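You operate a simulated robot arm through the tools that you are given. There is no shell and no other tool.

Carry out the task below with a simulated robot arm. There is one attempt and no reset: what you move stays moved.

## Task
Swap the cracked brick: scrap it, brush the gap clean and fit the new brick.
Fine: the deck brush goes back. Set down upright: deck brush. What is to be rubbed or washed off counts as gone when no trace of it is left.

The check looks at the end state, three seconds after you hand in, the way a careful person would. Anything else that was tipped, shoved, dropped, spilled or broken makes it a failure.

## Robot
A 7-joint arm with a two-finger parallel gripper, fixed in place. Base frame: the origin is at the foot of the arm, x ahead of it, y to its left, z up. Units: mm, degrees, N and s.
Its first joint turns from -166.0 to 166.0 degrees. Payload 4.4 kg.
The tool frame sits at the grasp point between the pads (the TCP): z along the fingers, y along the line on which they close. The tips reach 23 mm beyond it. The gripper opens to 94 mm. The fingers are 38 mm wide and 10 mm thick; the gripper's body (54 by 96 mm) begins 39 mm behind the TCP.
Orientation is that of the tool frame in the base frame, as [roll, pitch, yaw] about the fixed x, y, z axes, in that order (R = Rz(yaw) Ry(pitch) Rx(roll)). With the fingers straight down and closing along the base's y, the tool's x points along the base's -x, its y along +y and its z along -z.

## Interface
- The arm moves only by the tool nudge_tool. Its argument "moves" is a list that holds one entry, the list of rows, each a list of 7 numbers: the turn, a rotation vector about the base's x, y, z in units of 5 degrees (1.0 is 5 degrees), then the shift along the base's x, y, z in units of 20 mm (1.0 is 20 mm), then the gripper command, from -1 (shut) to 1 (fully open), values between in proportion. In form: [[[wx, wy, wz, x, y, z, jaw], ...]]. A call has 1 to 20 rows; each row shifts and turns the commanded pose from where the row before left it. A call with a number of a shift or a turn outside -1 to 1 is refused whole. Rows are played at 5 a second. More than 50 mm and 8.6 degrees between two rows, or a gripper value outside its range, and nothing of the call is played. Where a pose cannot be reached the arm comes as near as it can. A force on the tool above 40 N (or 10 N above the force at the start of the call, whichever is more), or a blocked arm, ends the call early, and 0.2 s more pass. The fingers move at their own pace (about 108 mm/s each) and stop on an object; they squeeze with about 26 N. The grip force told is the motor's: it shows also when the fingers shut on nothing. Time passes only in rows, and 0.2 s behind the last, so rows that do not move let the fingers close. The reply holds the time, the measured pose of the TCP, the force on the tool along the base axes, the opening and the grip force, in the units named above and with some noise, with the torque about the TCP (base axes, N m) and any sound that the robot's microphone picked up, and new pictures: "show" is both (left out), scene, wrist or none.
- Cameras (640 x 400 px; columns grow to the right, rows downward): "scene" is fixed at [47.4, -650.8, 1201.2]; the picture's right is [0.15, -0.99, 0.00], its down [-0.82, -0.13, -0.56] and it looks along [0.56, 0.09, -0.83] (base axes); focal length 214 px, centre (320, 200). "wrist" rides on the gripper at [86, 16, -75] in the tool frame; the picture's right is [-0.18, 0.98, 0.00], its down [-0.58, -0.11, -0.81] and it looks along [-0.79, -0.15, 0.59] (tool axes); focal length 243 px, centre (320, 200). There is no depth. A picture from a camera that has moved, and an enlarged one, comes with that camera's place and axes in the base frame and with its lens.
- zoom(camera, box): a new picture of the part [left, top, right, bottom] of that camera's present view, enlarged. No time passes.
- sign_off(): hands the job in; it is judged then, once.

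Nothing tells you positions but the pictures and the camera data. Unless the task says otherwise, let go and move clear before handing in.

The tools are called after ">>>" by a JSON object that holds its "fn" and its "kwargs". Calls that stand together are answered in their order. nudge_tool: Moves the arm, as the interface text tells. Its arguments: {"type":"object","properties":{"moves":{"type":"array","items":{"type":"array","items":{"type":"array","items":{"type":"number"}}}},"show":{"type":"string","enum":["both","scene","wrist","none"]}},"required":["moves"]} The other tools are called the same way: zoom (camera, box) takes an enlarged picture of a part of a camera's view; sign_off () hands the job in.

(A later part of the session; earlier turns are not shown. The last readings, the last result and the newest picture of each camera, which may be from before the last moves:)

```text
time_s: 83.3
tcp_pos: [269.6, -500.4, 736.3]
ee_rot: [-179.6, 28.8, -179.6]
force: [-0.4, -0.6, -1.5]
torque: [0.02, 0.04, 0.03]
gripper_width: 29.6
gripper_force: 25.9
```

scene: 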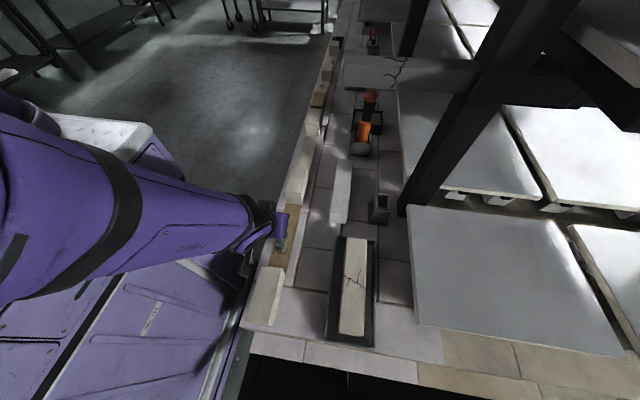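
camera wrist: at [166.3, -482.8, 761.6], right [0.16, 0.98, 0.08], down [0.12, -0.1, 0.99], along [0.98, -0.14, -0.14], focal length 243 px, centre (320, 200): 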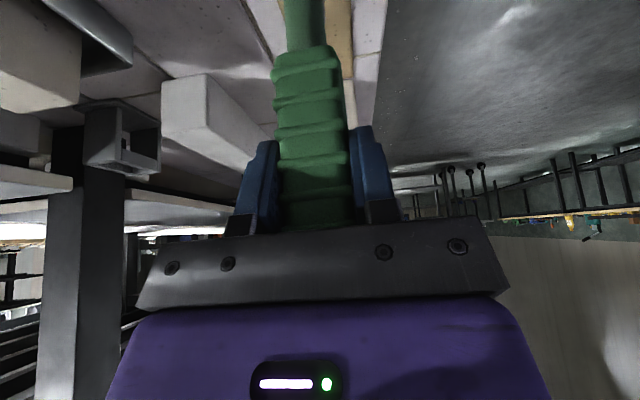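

>>> {"fn": "nudge_tool", "kwargs": {"moves": [[[0, 0, 0, 0, 0, -0.02, -1], [0, 0, 0, 0, 0, 0, -1]]], "show": "none"}}

>>> {"fn": "nudge_tool", "kwargs": {"moves": [[[0, 0, 0, 0, 0, -0.02, -1], [0, 0, 0, 0, 0, 0, -1]]], "show": "none"}}

>>> {"fn": "nudge_tool", "kwargs": {"moves": [[[0, 0, 0, 0, 0, -0.02, -1], [0, 0, 0, 0, 0, 0, -1]]], "show": "none"}}

```text
time_s: 83.9
tcp_pos: [269.8, -501.7, 736.4]
ee_rot: [-179.5, 28.7, -179.5]
force: [-1.1, -0.2, -1.9]
torque: [0.03, -0.02, 0.01]
gripper_width: 29.7
gripper_force: 25.9
```

```text
time_s: 84.5
tcp_pos: [267.6, -499.4, 736.3]
ee_rot: [-179.5, 28.8, -179.5]
force: [-1.4, 1.7, 7.2]
torque: [0.16, 0.03, -0.01]
gripper_width: 29.6
gripper_force: 25.8
```

```text
time_s: 85.1
tcp_pos: [269.9, -500.3, 734.9]
ee_rot: [-179.6, 28.7, -179.5]
force: [-1.5, 1.9, 16.7]
torque: [0.43, 0.18, -0.02]
gripper_width: 30.0
gripper_force: 26.1
```

>>> {"fn": "nudge_tool", "kwargs": {"moves": [[[0, 0, 0, 0, -0.3, 0, -1], [0, 0, 0, 0, -0.3, 0, -1], [0, 0, 0, -0.1, 0.3, -0.01, -1], [0, 0, 0, -0.1, 0.3, 0, -1], [0, 0, 0, 0, 0.3, -0.01, -1], [0, 0, 0, 0, 0.3, 0, -1], [0, 0, 0, -0.1, -0.3, -0.01, -1], [0, 0, 0, -0.1, -0.3, 0, -1]]], "show": "scene"}}

>>> {"fn": "zoom", "kwargs": {"camera": "scene", "box": [250, 195, 320, 275]}}

```text
time_s: 85.5
tcp_pos: [269.5, -504.3, 735.6]
ee_rot: [-179.9, 28.8, -179.6]
force: [-4.9, 7.6, 19.8]
torque: [1.06, 0.29, 0.03]
gripper_width: 30.5
gripper_force: 26.2
stopped in row 2: the force on the tool passed its limit at 41 N (the readings are from after the stop); the commanded pose is now the measured one
```

scene: 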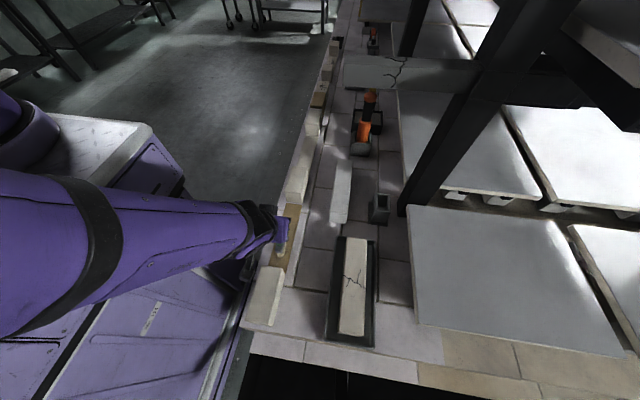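

```text
5.00 times, centred on (285, 235) of scene
camera zoom: at [47.4, -650.8, 1201.2], right [0.15, -0.99, 0.0], down [-0.82, -0.13, -0.56], along [0.56, 0.09, -0.83], focal length 1072 px, centre (495, 25)
```

zoom: 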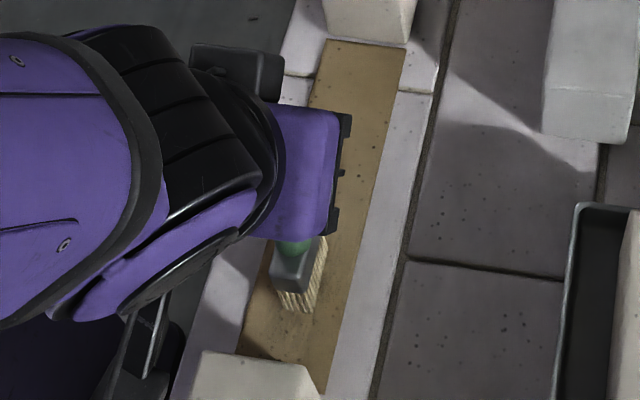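

>>> {"fn": "nudge_tool", "kwargs": {"moves": [[[0, 0, 0, 0, 0, 0.03, -1], [0, 0, 0, -0.2, 0.2, 0, -1], [0, 0, 0, -0.2, 0.2, 0, -1], [0, 0, 0, -0.2, 0.2, 0, -1], [0, 0, 0, -0.2, 0.2, 0, -1], [0, 0, 0, 0, 0, 0, -1]]], "show": "none"}}

>>> {"fn": "nudge_tool", "kwargs": {"moves": [[[0, 0, 0, -0.1, -0.2, 0, -1], [0, 0, 0, -0.1, -0.2, 0, -1], [0, 0, 0, -0.1, -0.2, 0, -1], [0, 0, 0, -0.1, -0.2, 0, -1], [0, 0, 0, 0, 0, 0, -1]]], "show": "scene"}}

>>> {"fn": "zoom", "kwargs": {"camera": "scene", "box": [250, 195, 320, 275]}}

```text
time_s: 86.9
tcp_pos: [252.5, -489.2, 735.9]
ee_rot: [-179.9, 28.8, -179.6]
force: [0.2, 0.0, -0.1]
torque: [-0.13, -0.06, -0.05]
gripper_width: 29.9
gripper_force: 25.9
```

```text
time_s: 88.1
tcp_pos: [245.0, -506.8, 735.4]
ee_rot: [-179.8, 28.8, -179.5]
force: [4.8, 7.7, 9.1]
torque: [1.13, -0.5, -0.17]
gripper_width: 29.9
gripper_force: 25.9
```

scene: 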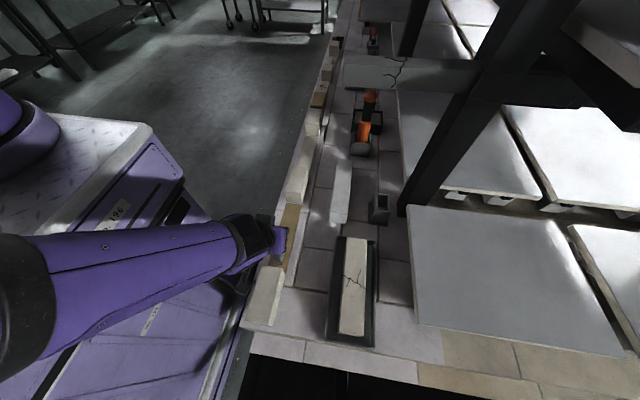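

```text
5.00 times, centred on (285, 235) of scene
camera zoom: at [47.4, -650.8, 1201.2], right [0.15, -0.99, 0.0], down [-0.82, -0.13, -0.56], along [0.56, 0.09, -0.83], focal length 1072 px, centre (495, 25)
```

zoom: 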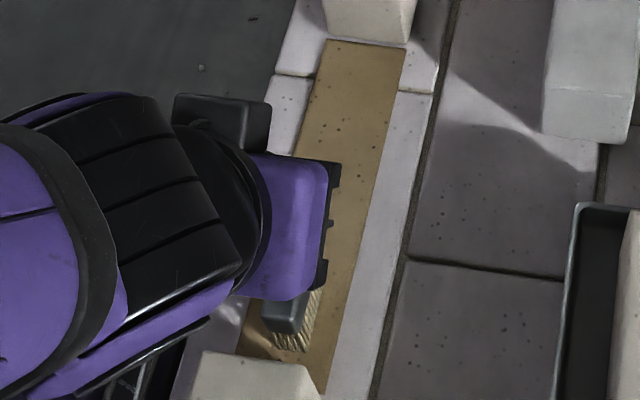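

I'll lift off and move aside to see what is left on the bed.

>>> {"fn": "nudge_tool", "kwargs": {"moves": [[[0, 0, 0, 0, 0, 0.5, -1], [0, 0, 0, 0.2, 0, 0.9, -1], [0, 0, 0, 0.5, 0, 0.9, -1], [0, 0, 0, 0.9, 0, 0.9, -1], [0, 0, 0, 0.9, 0, 0.8, -1], [0, 0, 0, 0.9, 0, 0.5, -1], [0, 0, 0, 0.9, 0, 0, -1], [0, 0, 0, 0.9, 0, 0, -1], [0, 0, 0, 0.9, 0, 0, -1], [0, 0, 0, 0, 0, 0, -1]]]}}

>>> {"fn": "zoom", "kwargs": {"camera": "scene", "box": [250, 195, 320, 275]}}

>>> {"fn": "zoom", "kwargs": {"camera": "wrist", "box": [200, 0, 440, 230]}}

```text
time_s: 90.3
tcp_pos: [368.8, -505.6, 826.8]
ee_rot: [-179.9, 28.8, -179.6]
force: [-0.2, -0.4, -1.8]
torque: [0.0, -0.03, -0.02]
gripper_width: 29.8
gripper_force: 25.8
camera wrist: at [257.7, -488.5, 849.4], right [0.16, 0.98, 0.09], down [0.12, -0.11, 0.99], along [0.98, -0.14, -0.14], focal length 243 px, centre (320, 200)
```

scene: 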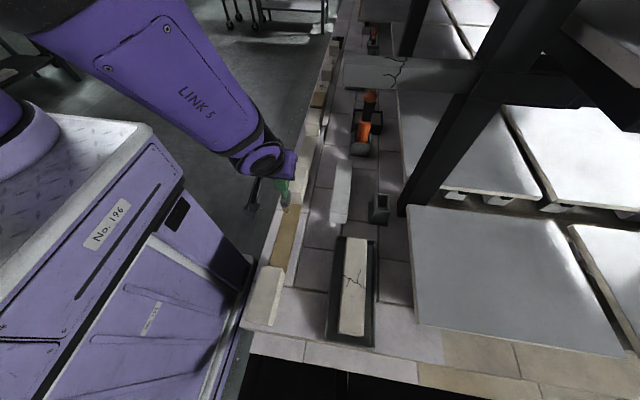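
wrist: 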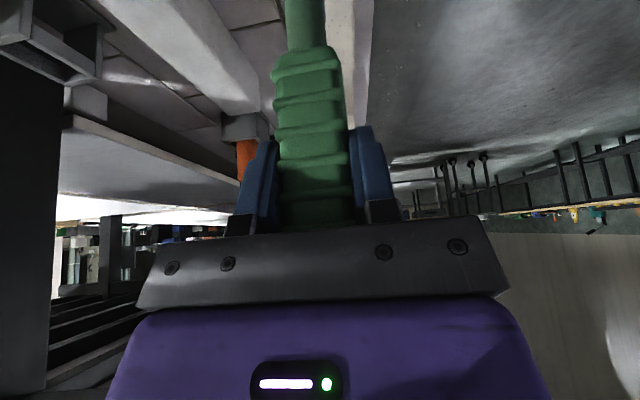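

```text
5.00 times, centred on (285, 235) of scene
camera zoom: at [47.4, -650.8, 1201.2], right [0.15, -0.99, 0.0], down [-0.82, -0.13, -0.56], along [0.56, 0.09, -0.83], focal length 1072 px, centre (495, 25)
```

zoom: 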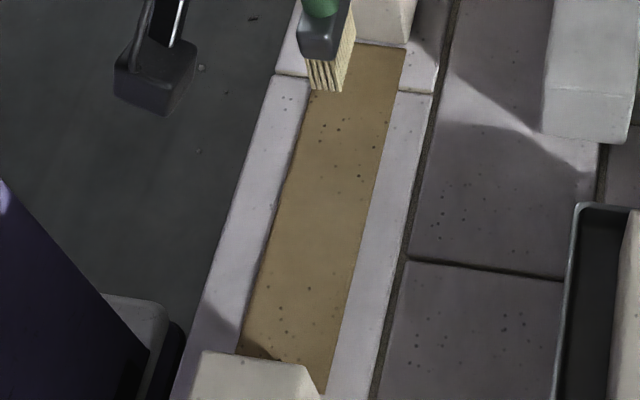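

```text
1.74 times, centred on (320, 115) of wrist
camera zoom: at [257.7, -488.5, 849.4], right [0.16, 0.98, 0.09], down [0.12, -0.11, 0.99], along [0.98, -0.14, -0.14], focal length 422 px, centre (320, 348)
```

zoom: 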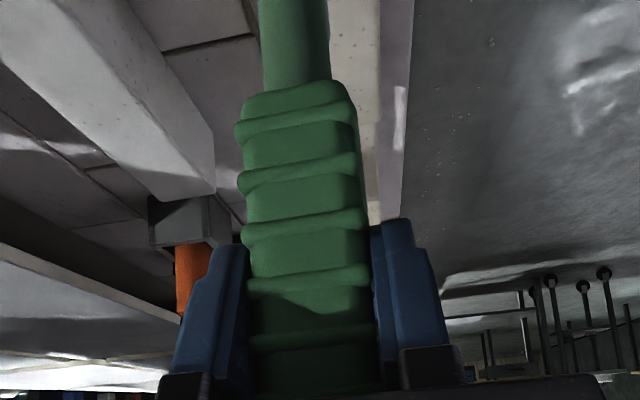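

The bed looks clean, with only the stone's natural pores visible. I'll zoom in closer to confirm no trace is left.

>>> {"fn": "zoom", "kwargs": {"camera": "scene", "box": [275, 205, 307, 235]}}

>>> {"fn": "zoom", "kwargs": {"camera": "scene", "box": [268, 235, 308, 275]}}

```text
13.33 times, centred on (291, 220) of scene
camera zoom: at [47.4, -650.8, 1201.2], right [0.15, -0.99, 0.0], down [-0.82, -0.13, -0.56], along [0.56, 0.09, -0.83], focal length 2860 px, centre (707, -67)
```

zoom: 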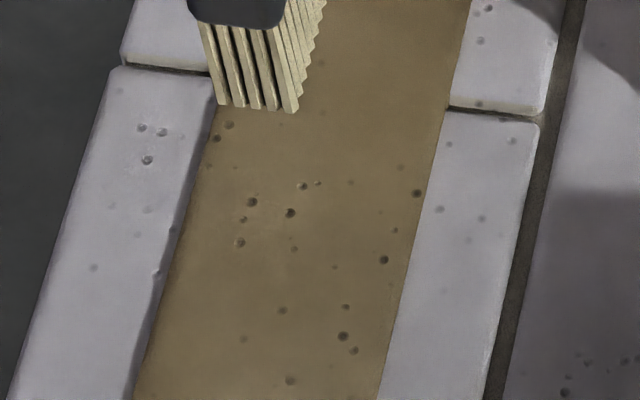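

```text
10.00 times, centred on (288, 255) of scene
camera zoom: at [47.4, -650.8, 1201.2], right [0.15, -0.99, 0.0], down [-0.82, -0.13, -0.56], along [0.56, 0.09, -0.83], focal length 2145 px, centre (640, -350)
```

zoom: 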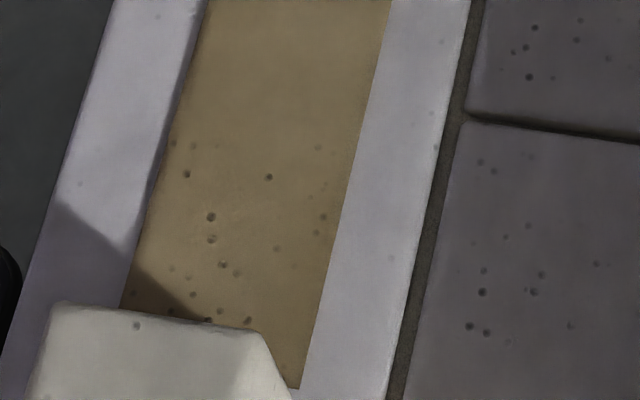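

The gap is clean. The brush is still upright within about 1–2°, though it slid roughly 7 mm up in the grip. I'll carry it back over its holder.

>>> {"fn": "nudge_tool", "kwargs": {"moves": [[[0, 0, 0, 0, 0, 0.6, -1], [0, 0, 0, 0, -0.3, 0.6, -1], [0, 0, 0, 0.26, -0.9, 0, -1], [0, 0, 0, 0.26, -0.9, 0, -1], [0, 0, 0, 0.26, -0.9, 0, -1], [0, 0, 0, 0.26, -0.9, 0, -1], [0, 0, 0, 0.26, -0.9, 0, -1], [0, 0, 0, 0.26, -0.9, 0, -1], [0, 0, 0, 0.26, -0.9, 0, -1], [0, 0, 0, 0.26, -0.9, 0, -1], [0, 0, 0, 0.26, -0.9, 0, -1], [0, 0, 0, 0.26, -0.9, 0, -1], [0, 0, 0, 0.26, -0.9, 0, -1], [0, 0, 0, 0.26, -0.9, 0, -1], [0, 0, 0, 0.26, -0.9, 0, -1], [0, 0, 0, 0.26, -0.9, 0, -1], [0, 0, 0, 0.1, -0.6, 0, -1], [0, 0, 0, 0, -0.3, 0, -1], [0, 0, 0, 0, 0, 0, -1]]]}}

>>> {"fn": "zoom", "kwargs": {"camera": "scene", "box": [340, 140, 440, 230]}}

>>> {"fn": "zoom", "kwargs": {"camera": "scene", "box": [268, 195, 318, 270]}}

```text
time_s: 94.3
tcp_pos: [442.4, -780.4, 848.2]
ee_rot: [-179.9, 28.8, -179.5]
force: [-0.3, 0.0, -1.3]
torque: [-0.01, -0.01, -0.02]
gripper_width: 29.8
gripper_force: 25.6
camera wrist: at [331.0, -763.3, 873.0], right [0.15, 0.98, 0.09], down [0.12, -0.11, 0.99], along [0.98, -0.14, -0.14], focal length 243 px, centre (320, 200)
```

scene: 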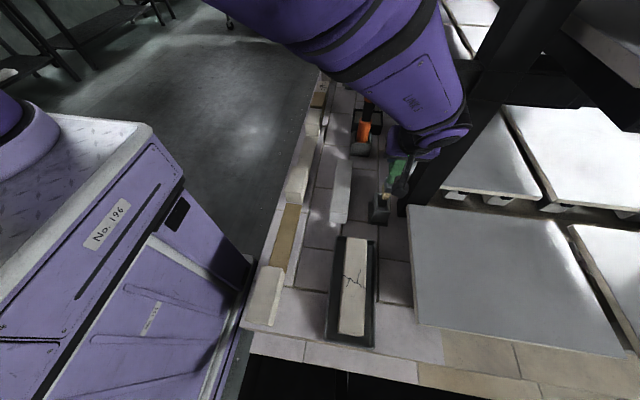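
wrist: 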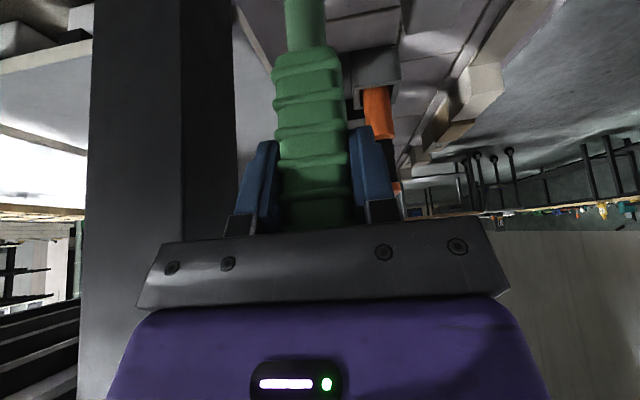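

```text
4.44 times, centred on (390, 185) of scene
camera zoom: at [47.4, -650.8, 1201.2], right [0.15, -0.99, 0.0], down [-0.82, -0.13, -0.56], along [0.56, 0.09, -0.83], focal length 953 px, centre (9, 267)
```

zoom: 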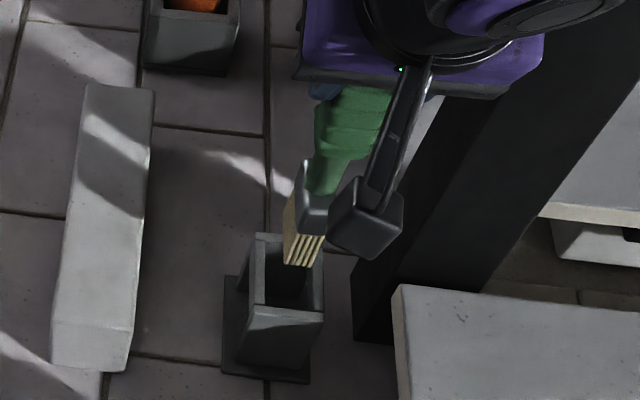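

```text
5.33 times, centred on (293, 232) of scene
camera zoom: at [47.4, -650.8, 1201.2], right [0.15, -0.99, 0.0], down [-0.82, -0.13, -0.56], along [0.56, 0.09, -0.83], focal length 1144 px, centre (464, 27)
```

zoom: 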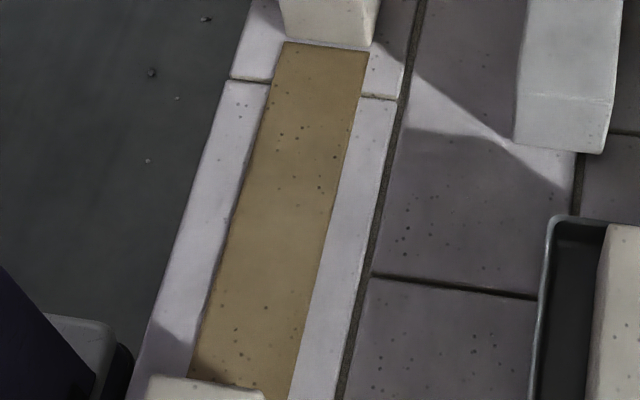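

The bed is clean and the brush lines up with the holder to within 1–2 mm. I'll fine-adjust, then lower it into the holder.

>>> {"fn": "nudge_tool", "kwargs": {"moves": [[[0, 0, 0, 0.05, -0.1, -0.3, -1], [0, 0, 0, 0, 0, -0.5, -1], [0, 0, 0, 0, 0, -0.5, -1], [0, 0, 0, 0, 0, -0.5, -1], [0, 0, 0, 0, 0, -0.3, -1], [0, 0, 0, 0, 0, -0.3, -1], [0, 0, 0, 0, 0, 0, -1]]]}}

>>> {"fn": "zoom", "kwargs": {"camera": "scene", "box": [360, 160, 420, 230]}}

```text
time_s: 95.9
tcp_pos: [443.7, -783.4, 801.8]
ee_rot: [-179.9, 28.9, -179.7]
force: [0.1, 0.2, -0.5]
torque: [0.02, -0.02, 0.01]
gripper_width: 29.8
gripper_force: 25.6
camera wrist: at [332.2, -766.3, 825.2], right [0.16, 0.98, 0.09], down [0.12, -0.11, 0.99], along [0.98, -0.14, -0.14], focal length 243 px, centre (320, 200)
```

scene: 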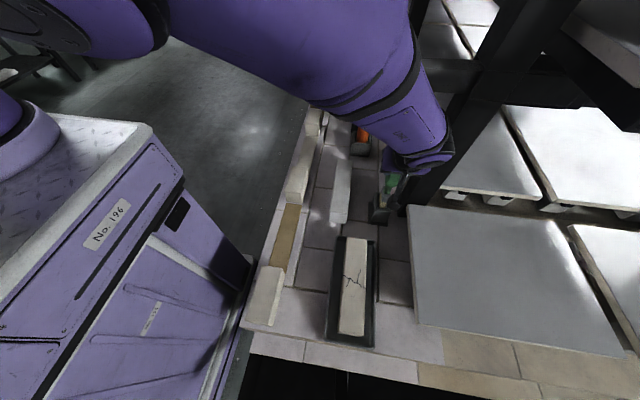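
wrist: 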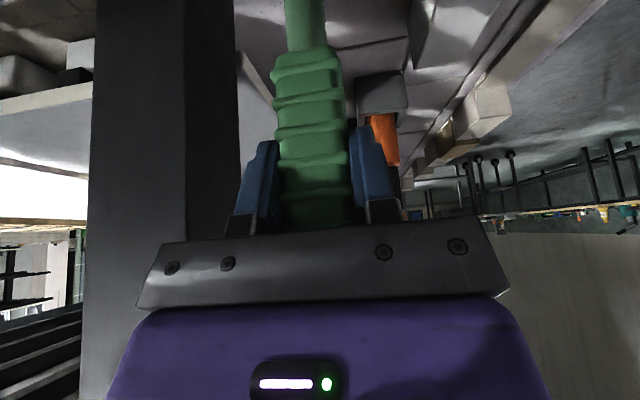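

```text
5.71 times, centred on (390, 195) of scene
camera zoom: at [47.4, -650.8, 1201.2], right [0.15, -0.99, 0.0], down [-0.82, -0.13, -0.56], along [0.56, 0.09, -0.83], focal length 1226 px, centre (-80, 229)
```

zoom: 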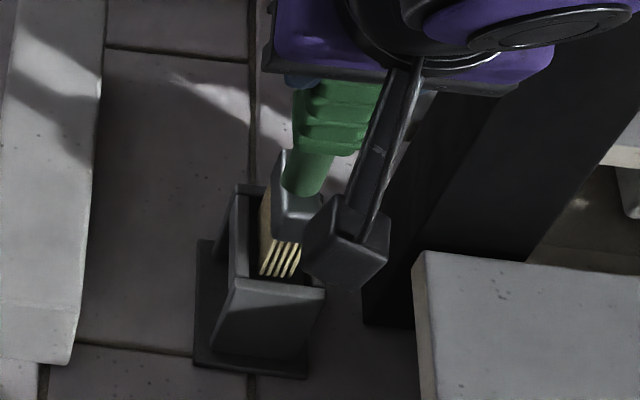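

The bristles are entering the opening. I'll nudge 2 mm away from the near wall and keep lowering.

>>> {"fn": "nudge_tool", "kwargs": {"moves": [[[0, 0, 0, 0.1, 0, -0.15, -1], [0, 0, 0, 0, 0, -0.3, -1], [0, 0, 0, 0, 0, -0.3, -1], [0, 0, 0, 0, 0, -0.3, -1], [0, 0, 0, 0, 0, -0.3, -1], [0, 0, 0, 0, 0, -0.3, -1], [0, 0, 0, 0, 0, -0.3, -1], [0, 0, 0, 0, 0, -0.2, -1], [0, 0, 0, 0, 0, 0, -1]]], "show": "scene"}}

>>> {"fn": "zoom", "kwargs": {"camera": "scene", "box": [360, 160, 420, 230]}}

```text
time_s: 97.9
tcp_pos: [444.4, -783.1, 758.6]
ee_rot: [-179.9, 28.8, -179.6]
force: [0.6, -0.4, -1.6]
torque: [0.02, 0.02, 0.0]
gripper_width: 29.9
gripper_force: 26.0
```

scene: 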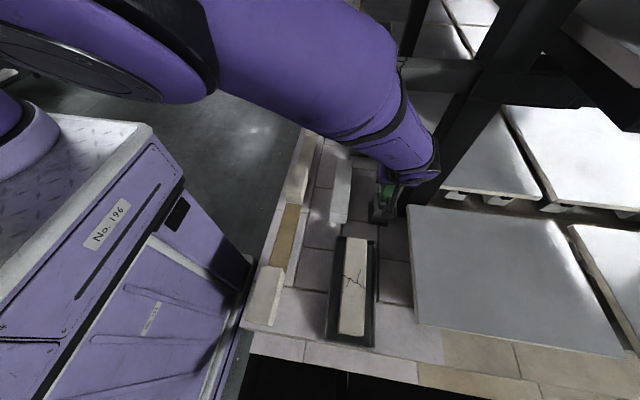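

```text
5.71 times, centred on (390, 195) of scene
camera zoom: at [47.4, -650.8, 1201.2], right [0.15, -0.99, 0.0], down [-0.82, -0.13, -0.56], along [0.56, 0.09, -0.83], focal length 1226 px, centre (-80, 229)
```

zoom: 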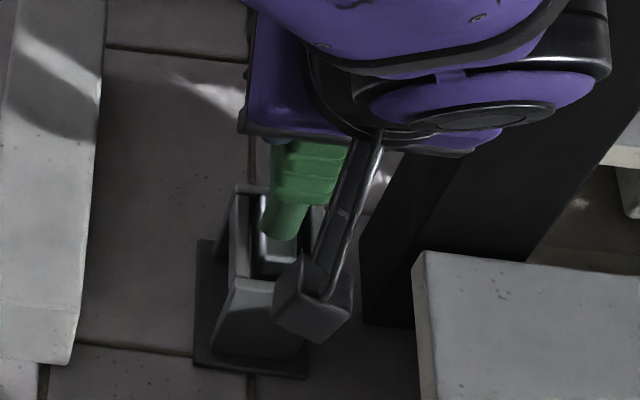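

The brush is sliding in freely. I'll lower the last bit to the holder floor.

>>> {"fn": "nudge_tool", "kwargs": {"moves": [[[0, 0, 0, 0, 0, -0.25, -1], [0, 0, 0, 0, 0, -0.25, -1], [0, 0, 0, 0, 0, -0.2, -1], [0, 0, 0, 0, 0, 0, -1]]], "show": "none"}}

>>> {"fn": "nudge_tool", "kwargs": {"moves": [[[0, 0, 0, 0, 0, -0.08, -1], [0, 0, 0, 0, 0, -0.05, -1], [0, 0, 0, 0, 0, 0, -1]]], "show": "none"}}

```text
time_s: 98.9
tcp_pos: [445.1, -782.3, 745.0]
ee_rot: [-179.9, 28.8, -179.6]
force: [1.1, 0.7, -0.7]
torque: [0.04, 0.03, -0.02]
gripper_width: 29.9
gripper_force: 25.6
```

```text
time_s: 99.7
tcp_pos: [444.8, -782.1, 742.0]
ee_rot: [-179.8, 28.7, -179.6]
force: [-0.1, -0.4, -2.5]
torque: [0.0, 0.01, -0.02]
gripper_width: 29.7
gripper_force: 26.0
```

>>> {"fn": "nudge_tool", "kwargs": {"moves": [[[0, 0, 0, 0, 0, -0.06, -1], [0, 0, 0, 0, 0, 0, -1]]], "show": "none"}}

>>> {"fn": "nudge_tool", "kwargs": {"moves": [[[0, 0, 0, 0, 0, -0.06, -1], [0, 0, 0, 0, 0, 0, -1]]], "show": "none"}}

>>> {"fn": "nudge_tool", "kwargs": {"moves": [[[0, 0, 0, 0, 0, -0.05, -1], [0, 0, 0, 0, 0, 0, -1]]], "show": "both"}}

```text
time_s: 100.3
tcp_pos: [445.3, -782.8, 740.7]
ee_rot: [-179.9, 28.8, -179.6]
force: [-1.2, 1.4, 4.4]
torque: [0.19, 0.34, -0.03]
gripper_width: 30.0
gripper_force: 26.2
```

```text
time_s: 100.9
tcp_pos: [445.4, -782.6, 740.7]
ee_rot: [-179.7, 28.8, -179.5]
force: [-2.5, 3.9, 20.7]
torque: [0.62, 0.81, -0.02]
gripper_width: 30.0
gripper_force: 25.8
```

```text
time_s: 101.7
tcp_pos: [446.5, -782.5, 741.7]
ee_rot: [-179.7, 28.9, -179.4]
force: [-4.7, 7.5, 15.7]
torque: [1.15, 0.75, -0.05]
gripper_width: 29.8
gripper_force: 26.2
stopped in row 2: the force on the tool passed its limit at 41 N (the readings are from after the stop); the commanded pose is now the measured one
camera wrist: at [334.7, -766.4, 764.3], right [0.16, 0.98, 0.08], down [0.12, -0.1, 0.99], along [0.98, -0.14, -0.13], focal length 243 px, centre (320, 200)
```

scene: 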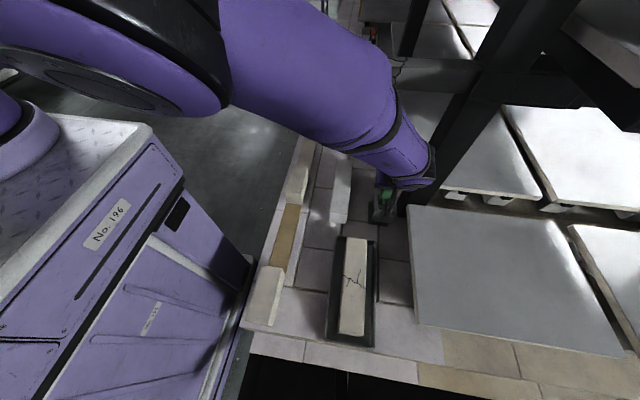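
wrist: 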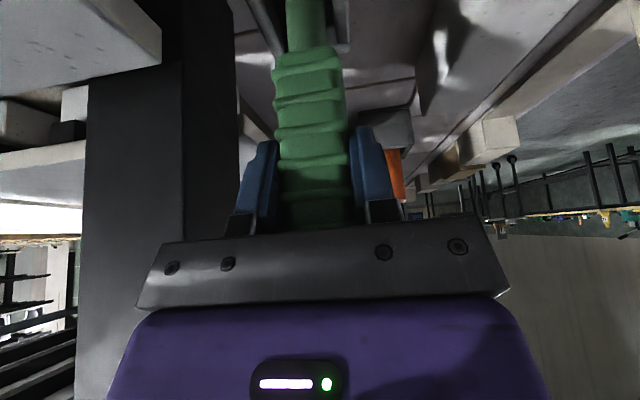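

The brush is seated on the holder floor. I'll relieve the force a bit, then open gently.

>>> {"fn": "nudge_tool", "kwargs": {"moves": [[[0, 0, 0, 0, 0, 0.05, -1], [0, 0, 0, 0, 0, 0, -1]]], "show": "none"}}

>>> {"fn": "nudge_tool", "kwargs": {"moves": [[[0, 0, 0, 0, 0, 0, -0.33], [0, 0, 0, 0, 0, 0, -0.25], [0, 0, 0, 0, 0, 0, -0.1], [0, 0, 0, 0, 0, 0, 0.1], [0, 0, 0, 0, 0, 0, 0.3], [0, 0, 0, 0, 0, 0, 0.3], [0, 0, 0, 0, 0, 0, 0.3]]]}}

>>> {"fn": "zoom", "kwargs": {"camera": "wrist", "box": [200, 0, 440, 230]}}

>>> {"fn": "zoom", "kwargs": {"camera": "scene", "box": [360, 160, 420, 230]}}

```text
time_s: 102.3
tcp_pos: [446.1, -782.7, 741.2]
ee_rot: [-179.7, 28.8, -179.5]
force: [-1.0, 3.7, 6.2]
torque: [0.58, 0.02, 0.05]
gripper_width: 30.0
gripper_force: 26.4
```

```text
time_s: 103.9
tcp_pos: [446.8, -784.5, 740.3]
ee_rot: [-179.7, 29.0, -179.5]
force: [-0.7, 0.4, 1.0]
torque: [-0.01, 0.03, 0.0]
gripper_width: 60.9
gripper_force: 0.1
camera wrist: at [334.8, -766.5, 764.3], right [0.16, 0.98, 0.08], down [0.12, -0.1, 0.99], along [0.98, -0.14, -0.13], focal length 243 px, centre (320, 200)
```

scene: 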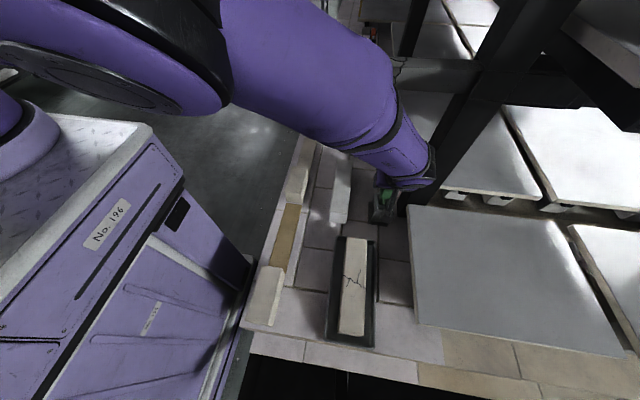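
wrist: 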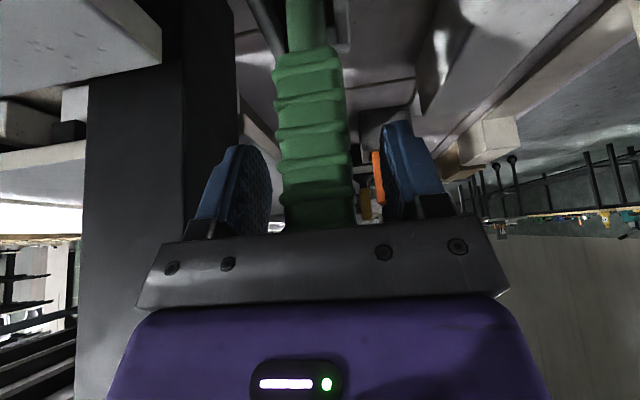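

```text
1.74 times, centred on (320, 115) of wrist
camera zoom: at [334.8, -766.5, 764.3], right [0.16, 0.98, 0.08], down [0.12, -0.1, 0.99], along [0.98, -0.14, -0.13], focal length 422 px, centre (320, 348)
```

zoom: 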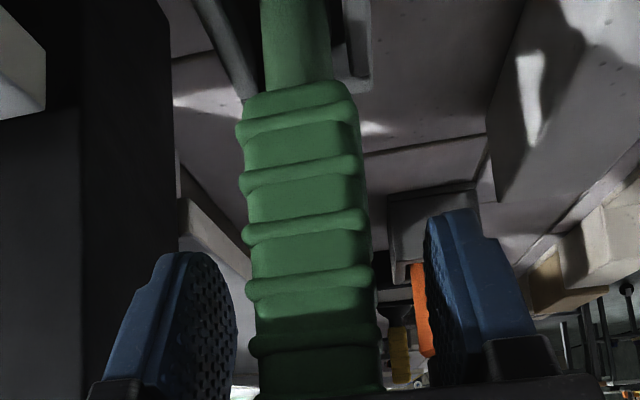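

```text
5.71 times, centred on (390, 195) of scene
camera zoom: at [47.4, -650.8, 1201.2], right [0.15, -0.99, 0.0], down [-0.82, -0.13, -0.56], along [0.56, 0.09, -0.83], focal length 1226 px, centre (-80, 229)
```

zoom: 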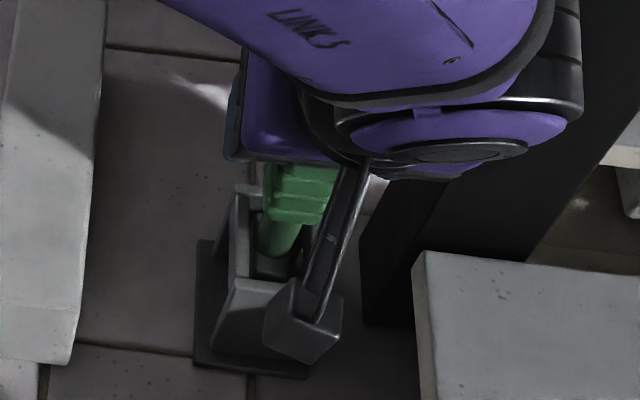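

The brush stands upright on its own. I'll withdraw straight back along -x.

>>> {"fn": "nudge_tool", "kwargs": {"moves": [[[0, 0, 0, -0.3, 0, 0, 0.3], [0, 0, 0, -0.6, 0, 0, 0.3], [0, 0, 0, -0.8, 0, 0, 0.3], [0, 0, 0, -0.8, 0, 0, 0.3], [0, 0, 0, -0.8, 0, 0, 0.3], [0, 0, 0, -0.8, 0, 0.3, 0.3], [0, 0, 0, -0.8, 0, 0.5, 0.3], [0, 0, 0, -0.8, 0, 0.8, 0.3], [0, 0, 0, -0.8, 0, 0.9, 0.3], [0, 0, 0, 0, 0, 0.9, 0.3]]]}}

>>> {"fn": "zoom", "kwargs": {"camera": "wrist", "box": [200, 0, 440, 230]}}

>>> {"fn": "zoom", "kwargs": {"camera": "scene", "box": [350, 150, 430, 230]}}

```text
time_s: 106.1
tcp_pos: [318.0, -783.4, 809.3]
ee_rot: [-179.7, 28.9, -179.5]
force: [0.2, 0.0, 0.3]
torque: [0.03, 0.02, 0.0]
gripper_width: 61.0
gripper_force: 0.0
camera wrist: at [206.0, -766.2, 832.3], right [0.16, 0.98, 0.08], down [0.12, -0.1, 0.99], along [0.98, -0.14, -0.13], focal length 243 px, centre (320, 200)
```

scene: 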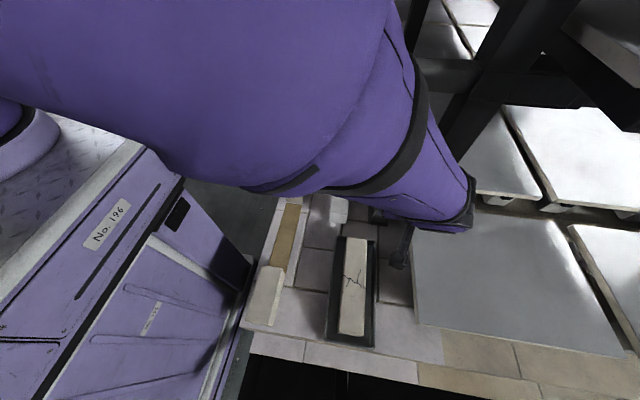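
wrist: 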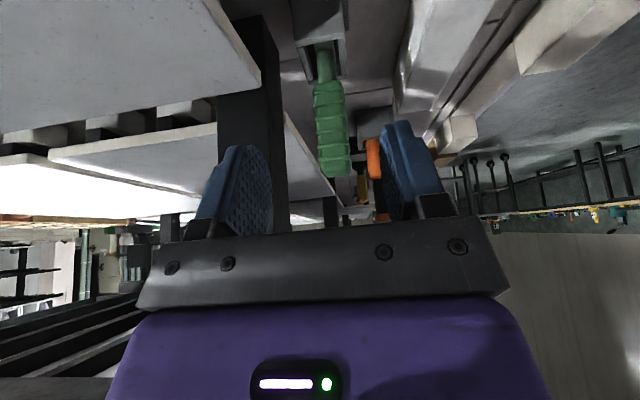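

```text
1.74 times, centred on (320, 115) of wrist
camera zoom: at [206.0, -766.2, 832.3], right [0.16, 0.98, 0.08], down [0.12, -0.1, 0.99], along [0.98, -0.14, -0.13], focal length 422 px, centre (320, 348)
```

zoom: 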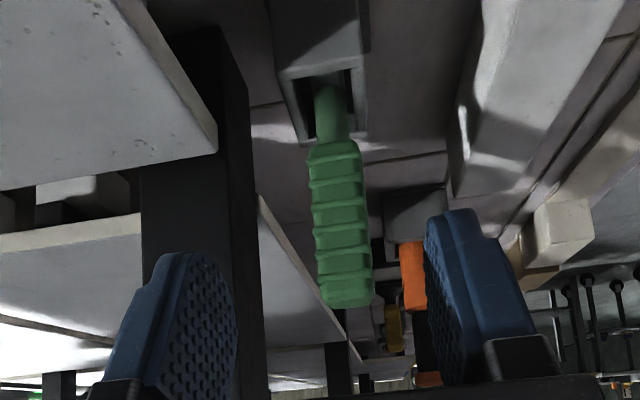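

```text
5.00 times, centred on (390, 190) of scene
camera zoom: at [47.4, -650.8, 1201.2], right [0.15, -0.99, 0.0], down [-0.82, -0.13, -0.56], along [0.56, 0.09, -0.83], focal length 1072 px, centre (-30, 250)
```

zoom: 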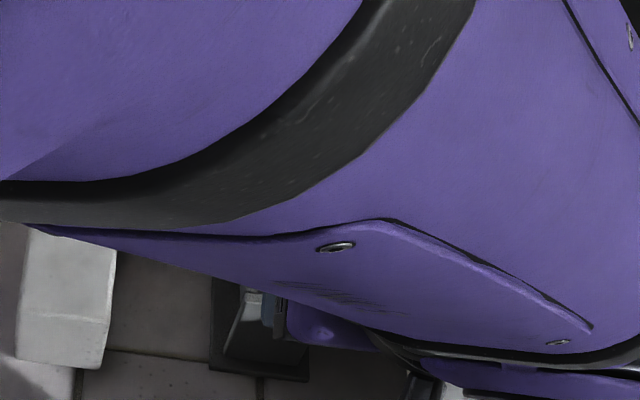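

The brush is back in its holder and upright. I'll level the hand again and move over to the new brick. I'll approach it low from its near end so the arm stays clear of the overhead beam.

>>> {"fn": "nudge_tool", "kwargs": {"moves": [[[0, 0.72, -0.05, 0.2, 0.81, 0, 1], [0, 0.72, -0.05, 0.2, 0.81, 0, 1], [0, 0.72, 0, 0.42, 0.81, 0, 1], [0, 0.72, 0, 0.42, 0.81, -0.3, 1], [0, 0.72, 0, 0.42, 0.81, -0.3, 1], [0, 0.72, 0, 0.42, 0.81, -0.3, 1], [0, 0.72, 0, 0.42, 0.81, -0.4, 1], [0, 0.72, 0, 0.42, 0.81, -0.4, 1], [0, 0, 0, 0.3, 0, -0.5, 1], [0, 0, 0, 0, 0, 0, 1]]]}}

>>> {"fn": "zoom", "kwargs": {"camera": "wrist", "box": [180, 0, 460, 230]}}

>>> {"fn": "zoom", "kwargs": {"camera": "scene", "box": [350, 140, 430, 230]}}

```text
time_s: 108.3
tcp_pos: [380.0, -652.6, 764.8]
ee_rot: [-179.7, 0.1, 180.0]
force: [0.0, 0.9, -0.5]
torque: [0.03, -0.04, 0.02]
gripper_width: 94.0
gripper_force: 0.0
camera wrist: at [294.7, -634.5, 838.7], right [0.18, 0.98, -0.01], down [0.58, -0.1, 0.81], along [0.79, -0.15, -0.59], focal length 243 px, centre (320, 200)
```

scene: 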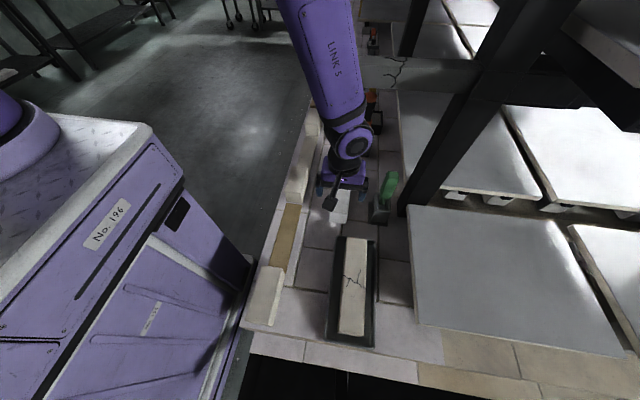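
wrist: 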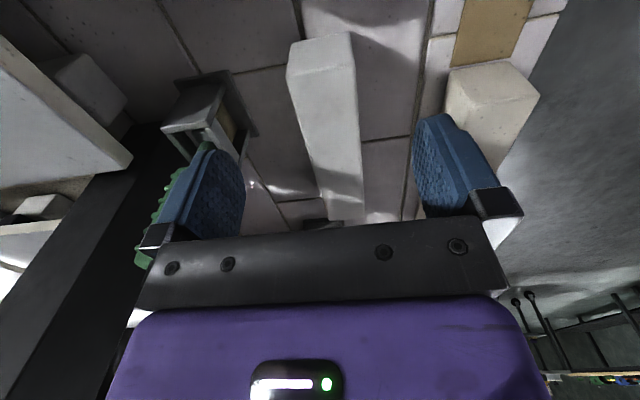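

```text
1.74 times, centred on (320, 115) of wrist
camera zoom: at [294.7, -634.5, 838.7], right [0.18, 0.98, -0.01], down [0.58, -0.1, 0.81], along [0.79, -0.15, -0.59], focal length 422 px, centre (320, 348)
```

zoom: 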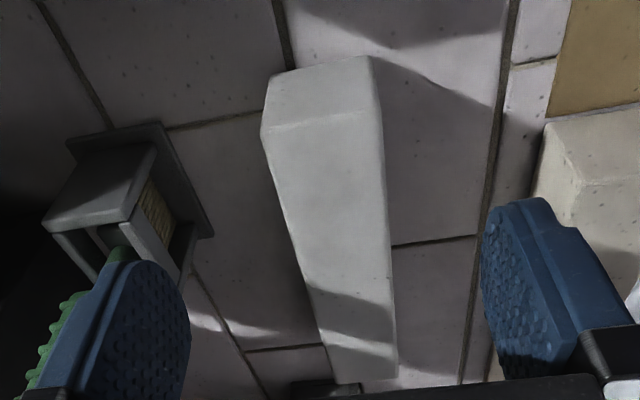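

```text
4.44 times, centred on (390, 185) of scene
camera zoom: at [47.4, -650.8, 1201.2], right [0.15, -0.99, 0.0], down [-0.82, -0.13, -0.56], along [0.56, 0.09, -0.83], focal length 953 px, centre (9, 267)
```

zoom: 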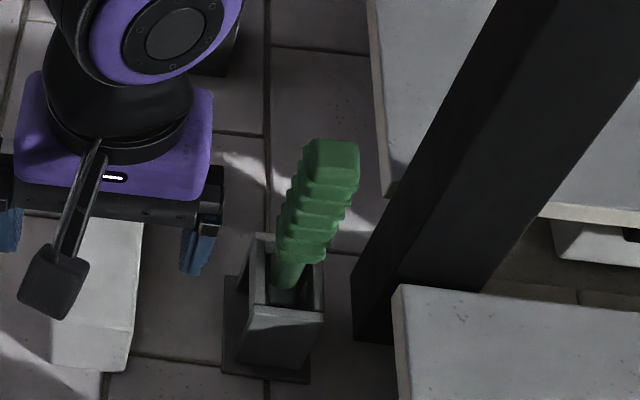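

The brush stands in its holder just as at the start. The new brick spans x≈386–606 with its centre at y≈-651. I'll descend at its near end, straddling it, before sliding to its middle.

>>> {"fn": "nudge_tool", "kwargs": {"moves": [[[0, 0, 0, 0.2, 0.05, -0.8, 1], [0, 0, 0, 0.2, 0, -0.9, 1], [0, 0, 0, 0, 0, -0.9, 1], [0, 0, 0, 0, 0, -0.9, 1], [0, 0, 0, 0, 0, -0.9, 1], [0, 0, 0, 0, 0, -0.9, 1], [0, 0, 0, 0, 0, -0.9, 1], [0, 0, 0, 0, 0, -0.6, 1], [0, 0, 0, 0, 0, 0, 1]]]}}

>>> {"fn": "zoom", "kwargs": {"camera": "wrist", "box": [180, 0, 460, 230]}}

>>> {"fn": "zoom", "kwargs": {"camera": "scene", "box": [290, 120, 410, 230]}}

```text
time_s: 110.3
tcp_pos: [389.1, -653.1, 628.6]
ee_rot: [-179.6, 0.1, 180.0]
force: [-0.7, 0.3, 0.8]
torque: [0.03, 0.01, 0.02]
gripper_width: 94.0
gripper_force: 0.0
camera wrist: at [303.1, -634.0, 703.0], right [0.18, 0.98, 0.0], down [0.58, -0.11, 0.81], along [0.79, -0.15, -0.59], focal length 243 px, centre (320, 200)
```

scene: 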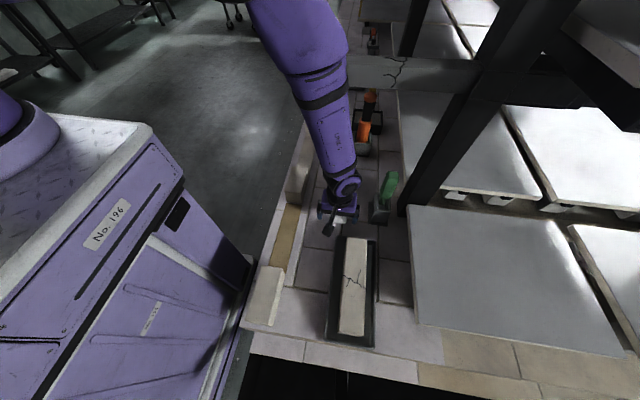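
wrist: 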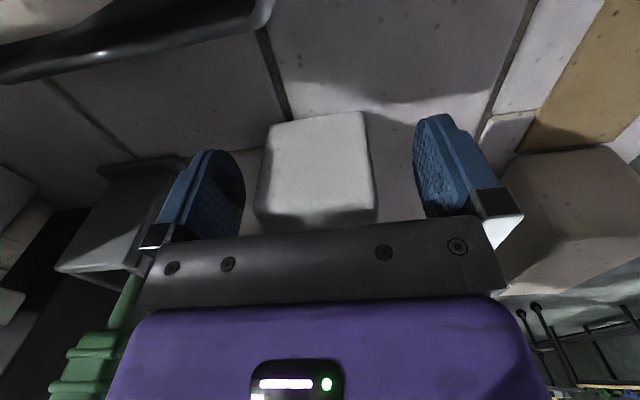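

```text
1.74 times, centred on (320, 115) of wrist
camera zoom: at [303.1, -634.0, 703.0], right [0.18, 0.98, 0.0], down [0.58, -0.11, 0.81], along [0.79, -0.15, -0.59], focal length 422 px, centre (320, 348)
```

zoom: 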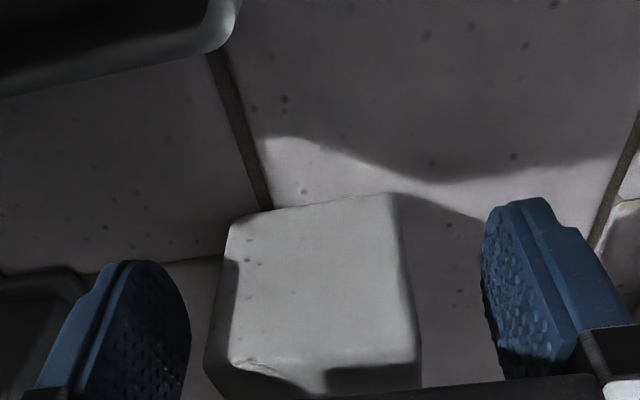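

```text
3.64 times, centred on (350, 175) of scene
camera zoom: at [47.4, -650.8, 1201.2], right [0.15, -0.99, 0.0], down [-0.82, -0.13, -0.56], along [0.56, 0.09, -0.83], focal length 780 px, centre (211, 291)
```

zoom: 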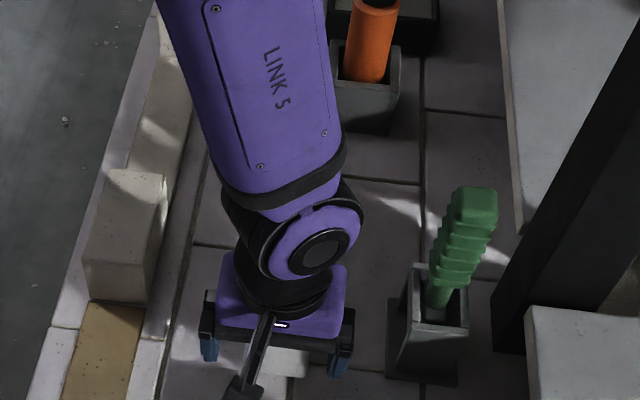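

The fingers straddle the brick, which is centred at y≈-652. Sliding forward along +x to its middle.

>>> {"fn": "nudge_tool", "kwargs": {"moves": [[[0, 0, 0, 0.5, 0.02, -0.05, 1], [0, 0, 0, 0.7, 0, -0.05, 1], [0, 0, 0, 0.7, 0, 0, 1], [0, 0, 0, 0.7, 0, 0, 1], [0, 0, 0, 0.7, 0, 0, 1], [0, 0, 0, 0.7, 0, 0, 1], [0, 0, 0, 0.7, 0, 0, 1], [0, 0, 0, 0.4, 0, 0, 1], [0, 0, 0, 0, 0, 0, 1]]]}}

>>> {"fn": "zoom", "kwargs": {"camera": "wrist", "box": [180, 0, 460, 230]}}

>>> {"fn": "zoom", "kwargs": {"camera": "scene", "box": [290, 20, 450, 200]}}

```text
time_s: 112.5
tcp_pos: [456.3, -655.6, 625.0]
ee_rot: [-180.0, -1.1, 177.8]
force: [-0.1, 0.0, 0.1]
torque: [0.0, 0.01, -0.04]
gripper_width: 94.2
gripper_force: 0.1
stopped in row 9: the arm was blocked; the commanded pose is now the measured one
camera wrist: at [373.2, -634.3, 701.5], right [0.22, 0.98, 0.0], down [0.59, -0.13, 0.79], along [0.77, -0.18, -0.61], focal length 243 px, centre (320, 200)
```

scene: 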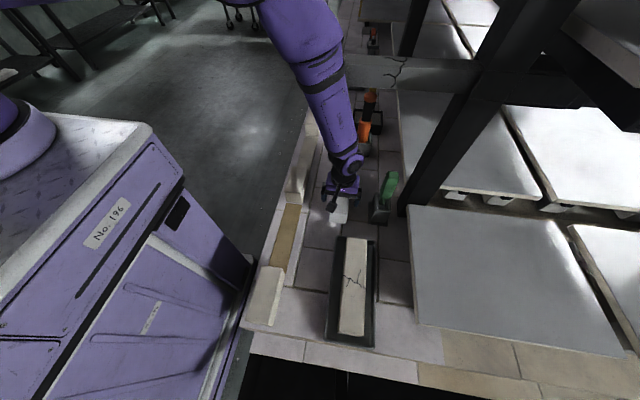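
wrist: 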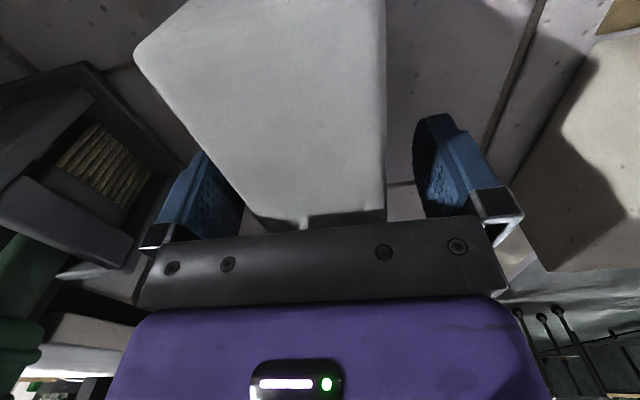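

```text
1.74 times, centred on (320, 115) of wrist
camera zoom: at [373.2, -634.3, 701.5], right [0.22, 0.98, 0.0], down [0.59, -0.13, 0.79], along [0.77, -0.18, -0.61], focal length 422 px, centre (320, 348)
```

zoom: 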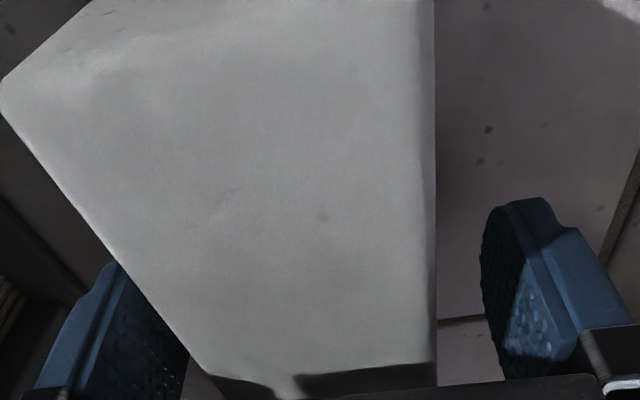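

```text
2.22 times, centred on (370, 110) of scene
camera zoom: at [47.4, -650.8, 1201.2], right [0.15, -0.99, 0.0], down [-0.82, -0.13, -0.56], along [0.56, 0.09, -0.83], focal length 477 px, centre (209, 400)
```

zoom: 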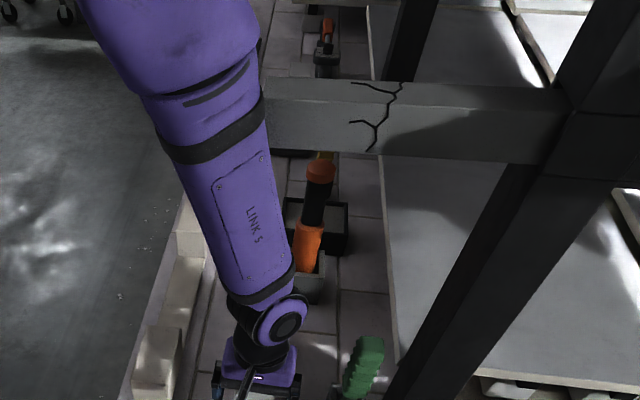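

The forearm touched the beam's end, so I can't grip at the brick's middle here. I'll back off, grip the brick nearer its near end, and shift it a short way clear of the beam with a tiny lift. Then I'll set it down and re-grip at its centre.

>>> {"fn": "nudge_tool", "kwargs": {"moves": [[[0, 0, 0, -0.4, 0.05, 0, 1], [0, -0.1, 0.2, -0.4, 0.05, 0, 1], [0, -0.1, 0.2, -0.2, 0.05, 0, 1], [0, 0, 0, 0, 0, 0, 1], [0, 0, 0, 0, 0, 0, 1]]]}}

>>> {"fn": "zoom", "kwargs": {"camera": "scene", "box": [290, 20, 450, 200]}}

>>> {"fn": "zoom", "kwargs": {"camera": "wrist", "box": [120, 0, 480, 230]}}

```text
time_s: 113.7
tcp_pos: [448.4, -653.1, 622.7]
ee_rot: [-179.9, -0.1, -179.6]
force: [0.4, -0.5, -0.7]
torque: [-0.03, 0.0, -0.03]
gripper_width: 94.2
gripper_force: 0.1
camera wrist: at [361.9, -636.0, 697.7], right [0.18, 0.98, 0.0], down [0.58, -0.1, 0.81], along [0.79, -0.14, -0.59], focal length 243 px, centre (320, 200)
```

scene: 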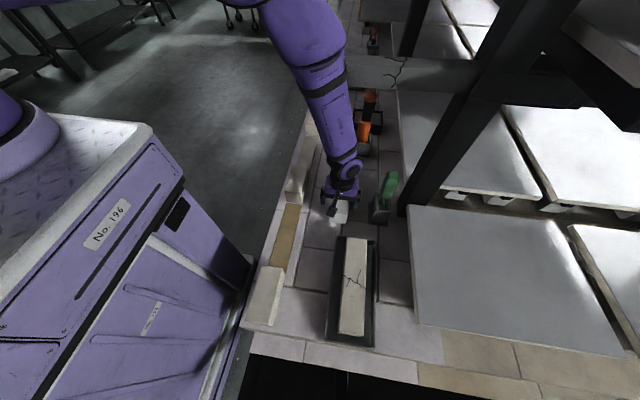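
wrist: 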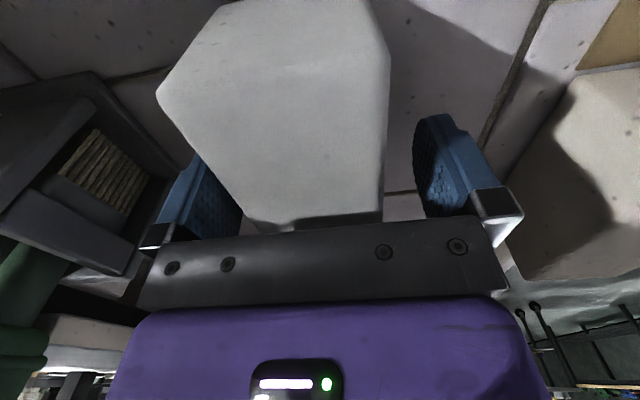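

```text
2.22 times, centred on (370, 110) of scene
camera zoom: at [47.4, -650.8, 1201.2], right [0.15, -0.99, 0.0], down [-0.82, -0.13, -0.56], along [0.56, 0.09, -0.83], focal length 477 px, centre (209, 400)
```

zoom: 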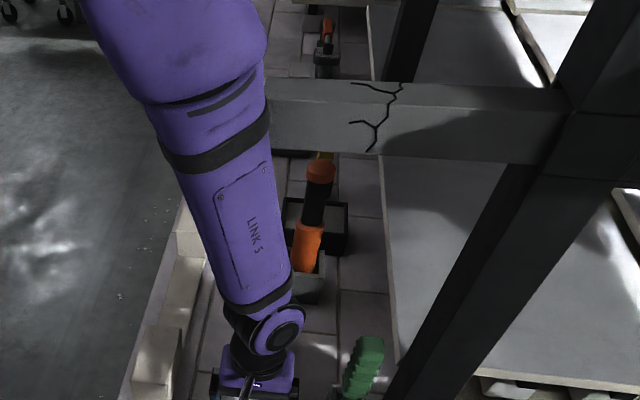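

```text
1.74 times, centred on (300, 115) of wrist
camera zoom: at [361.9, -636.0, 697.7], right [0.18, 0.98, 0.0], down [0.58, -0.1, 0.81], along [0.79, -0.14, -0.59], focal length 422 px, centre (355, 348)
```

zoom: 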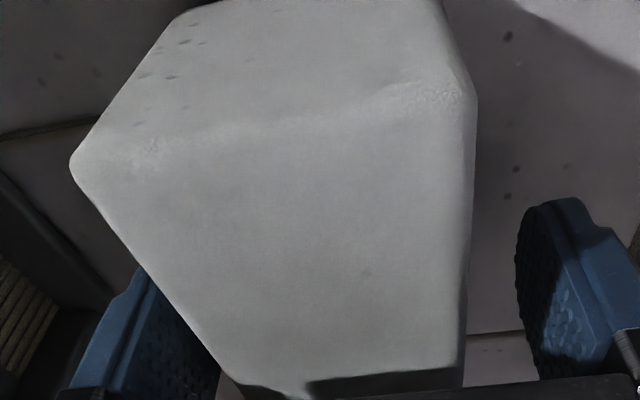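

At x≈448 the arm is free of the beam. I'll back up 5 mm more for margin and close on the brick.

>>> {"fn": "nudge_tool", "kwargs": {"moves": [[[0, 0, -0.08, -0.25, 0.03, 0.1, 1], [0, 0, 0, 0, 0, 0, 1], [0, 0, 0, 0, 0, 0, -1], [0, 0, 0, 0, 0, 0, -1], [0, 0, 0, 0, 0, 0, -1], [0, 0, 0, 0, 0, 0, -1]]], "show": "wrist"}}

```text
time_s: 115.1
tcp_pos: [442.1, -652.0, 625.8]
ee_rot: [-179.8, 0.0, 179.9]
force: [-0.6, -2.8, 4.6]
torque: [0.17, -0.09, -0.37]
gripper_width: 56.9
gripper_force: 26.3
camera wrist: at [356.6, -635.0, 700.1], right [0.18, 0.98, 0.0], down [0.58, -0.11, 0.81], along [0.79, -0.15, -0.59], focal length 243 px, centre (320, 200)
```

wrist: 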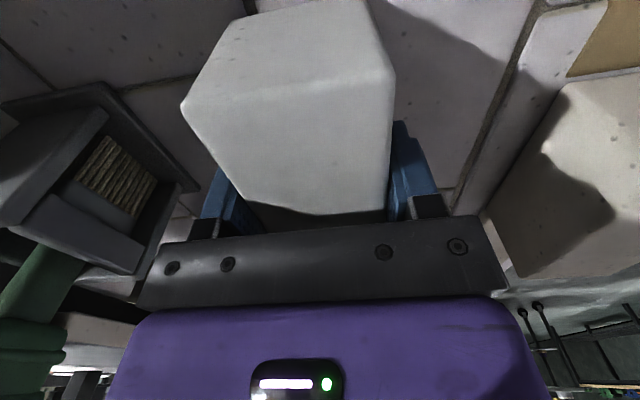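

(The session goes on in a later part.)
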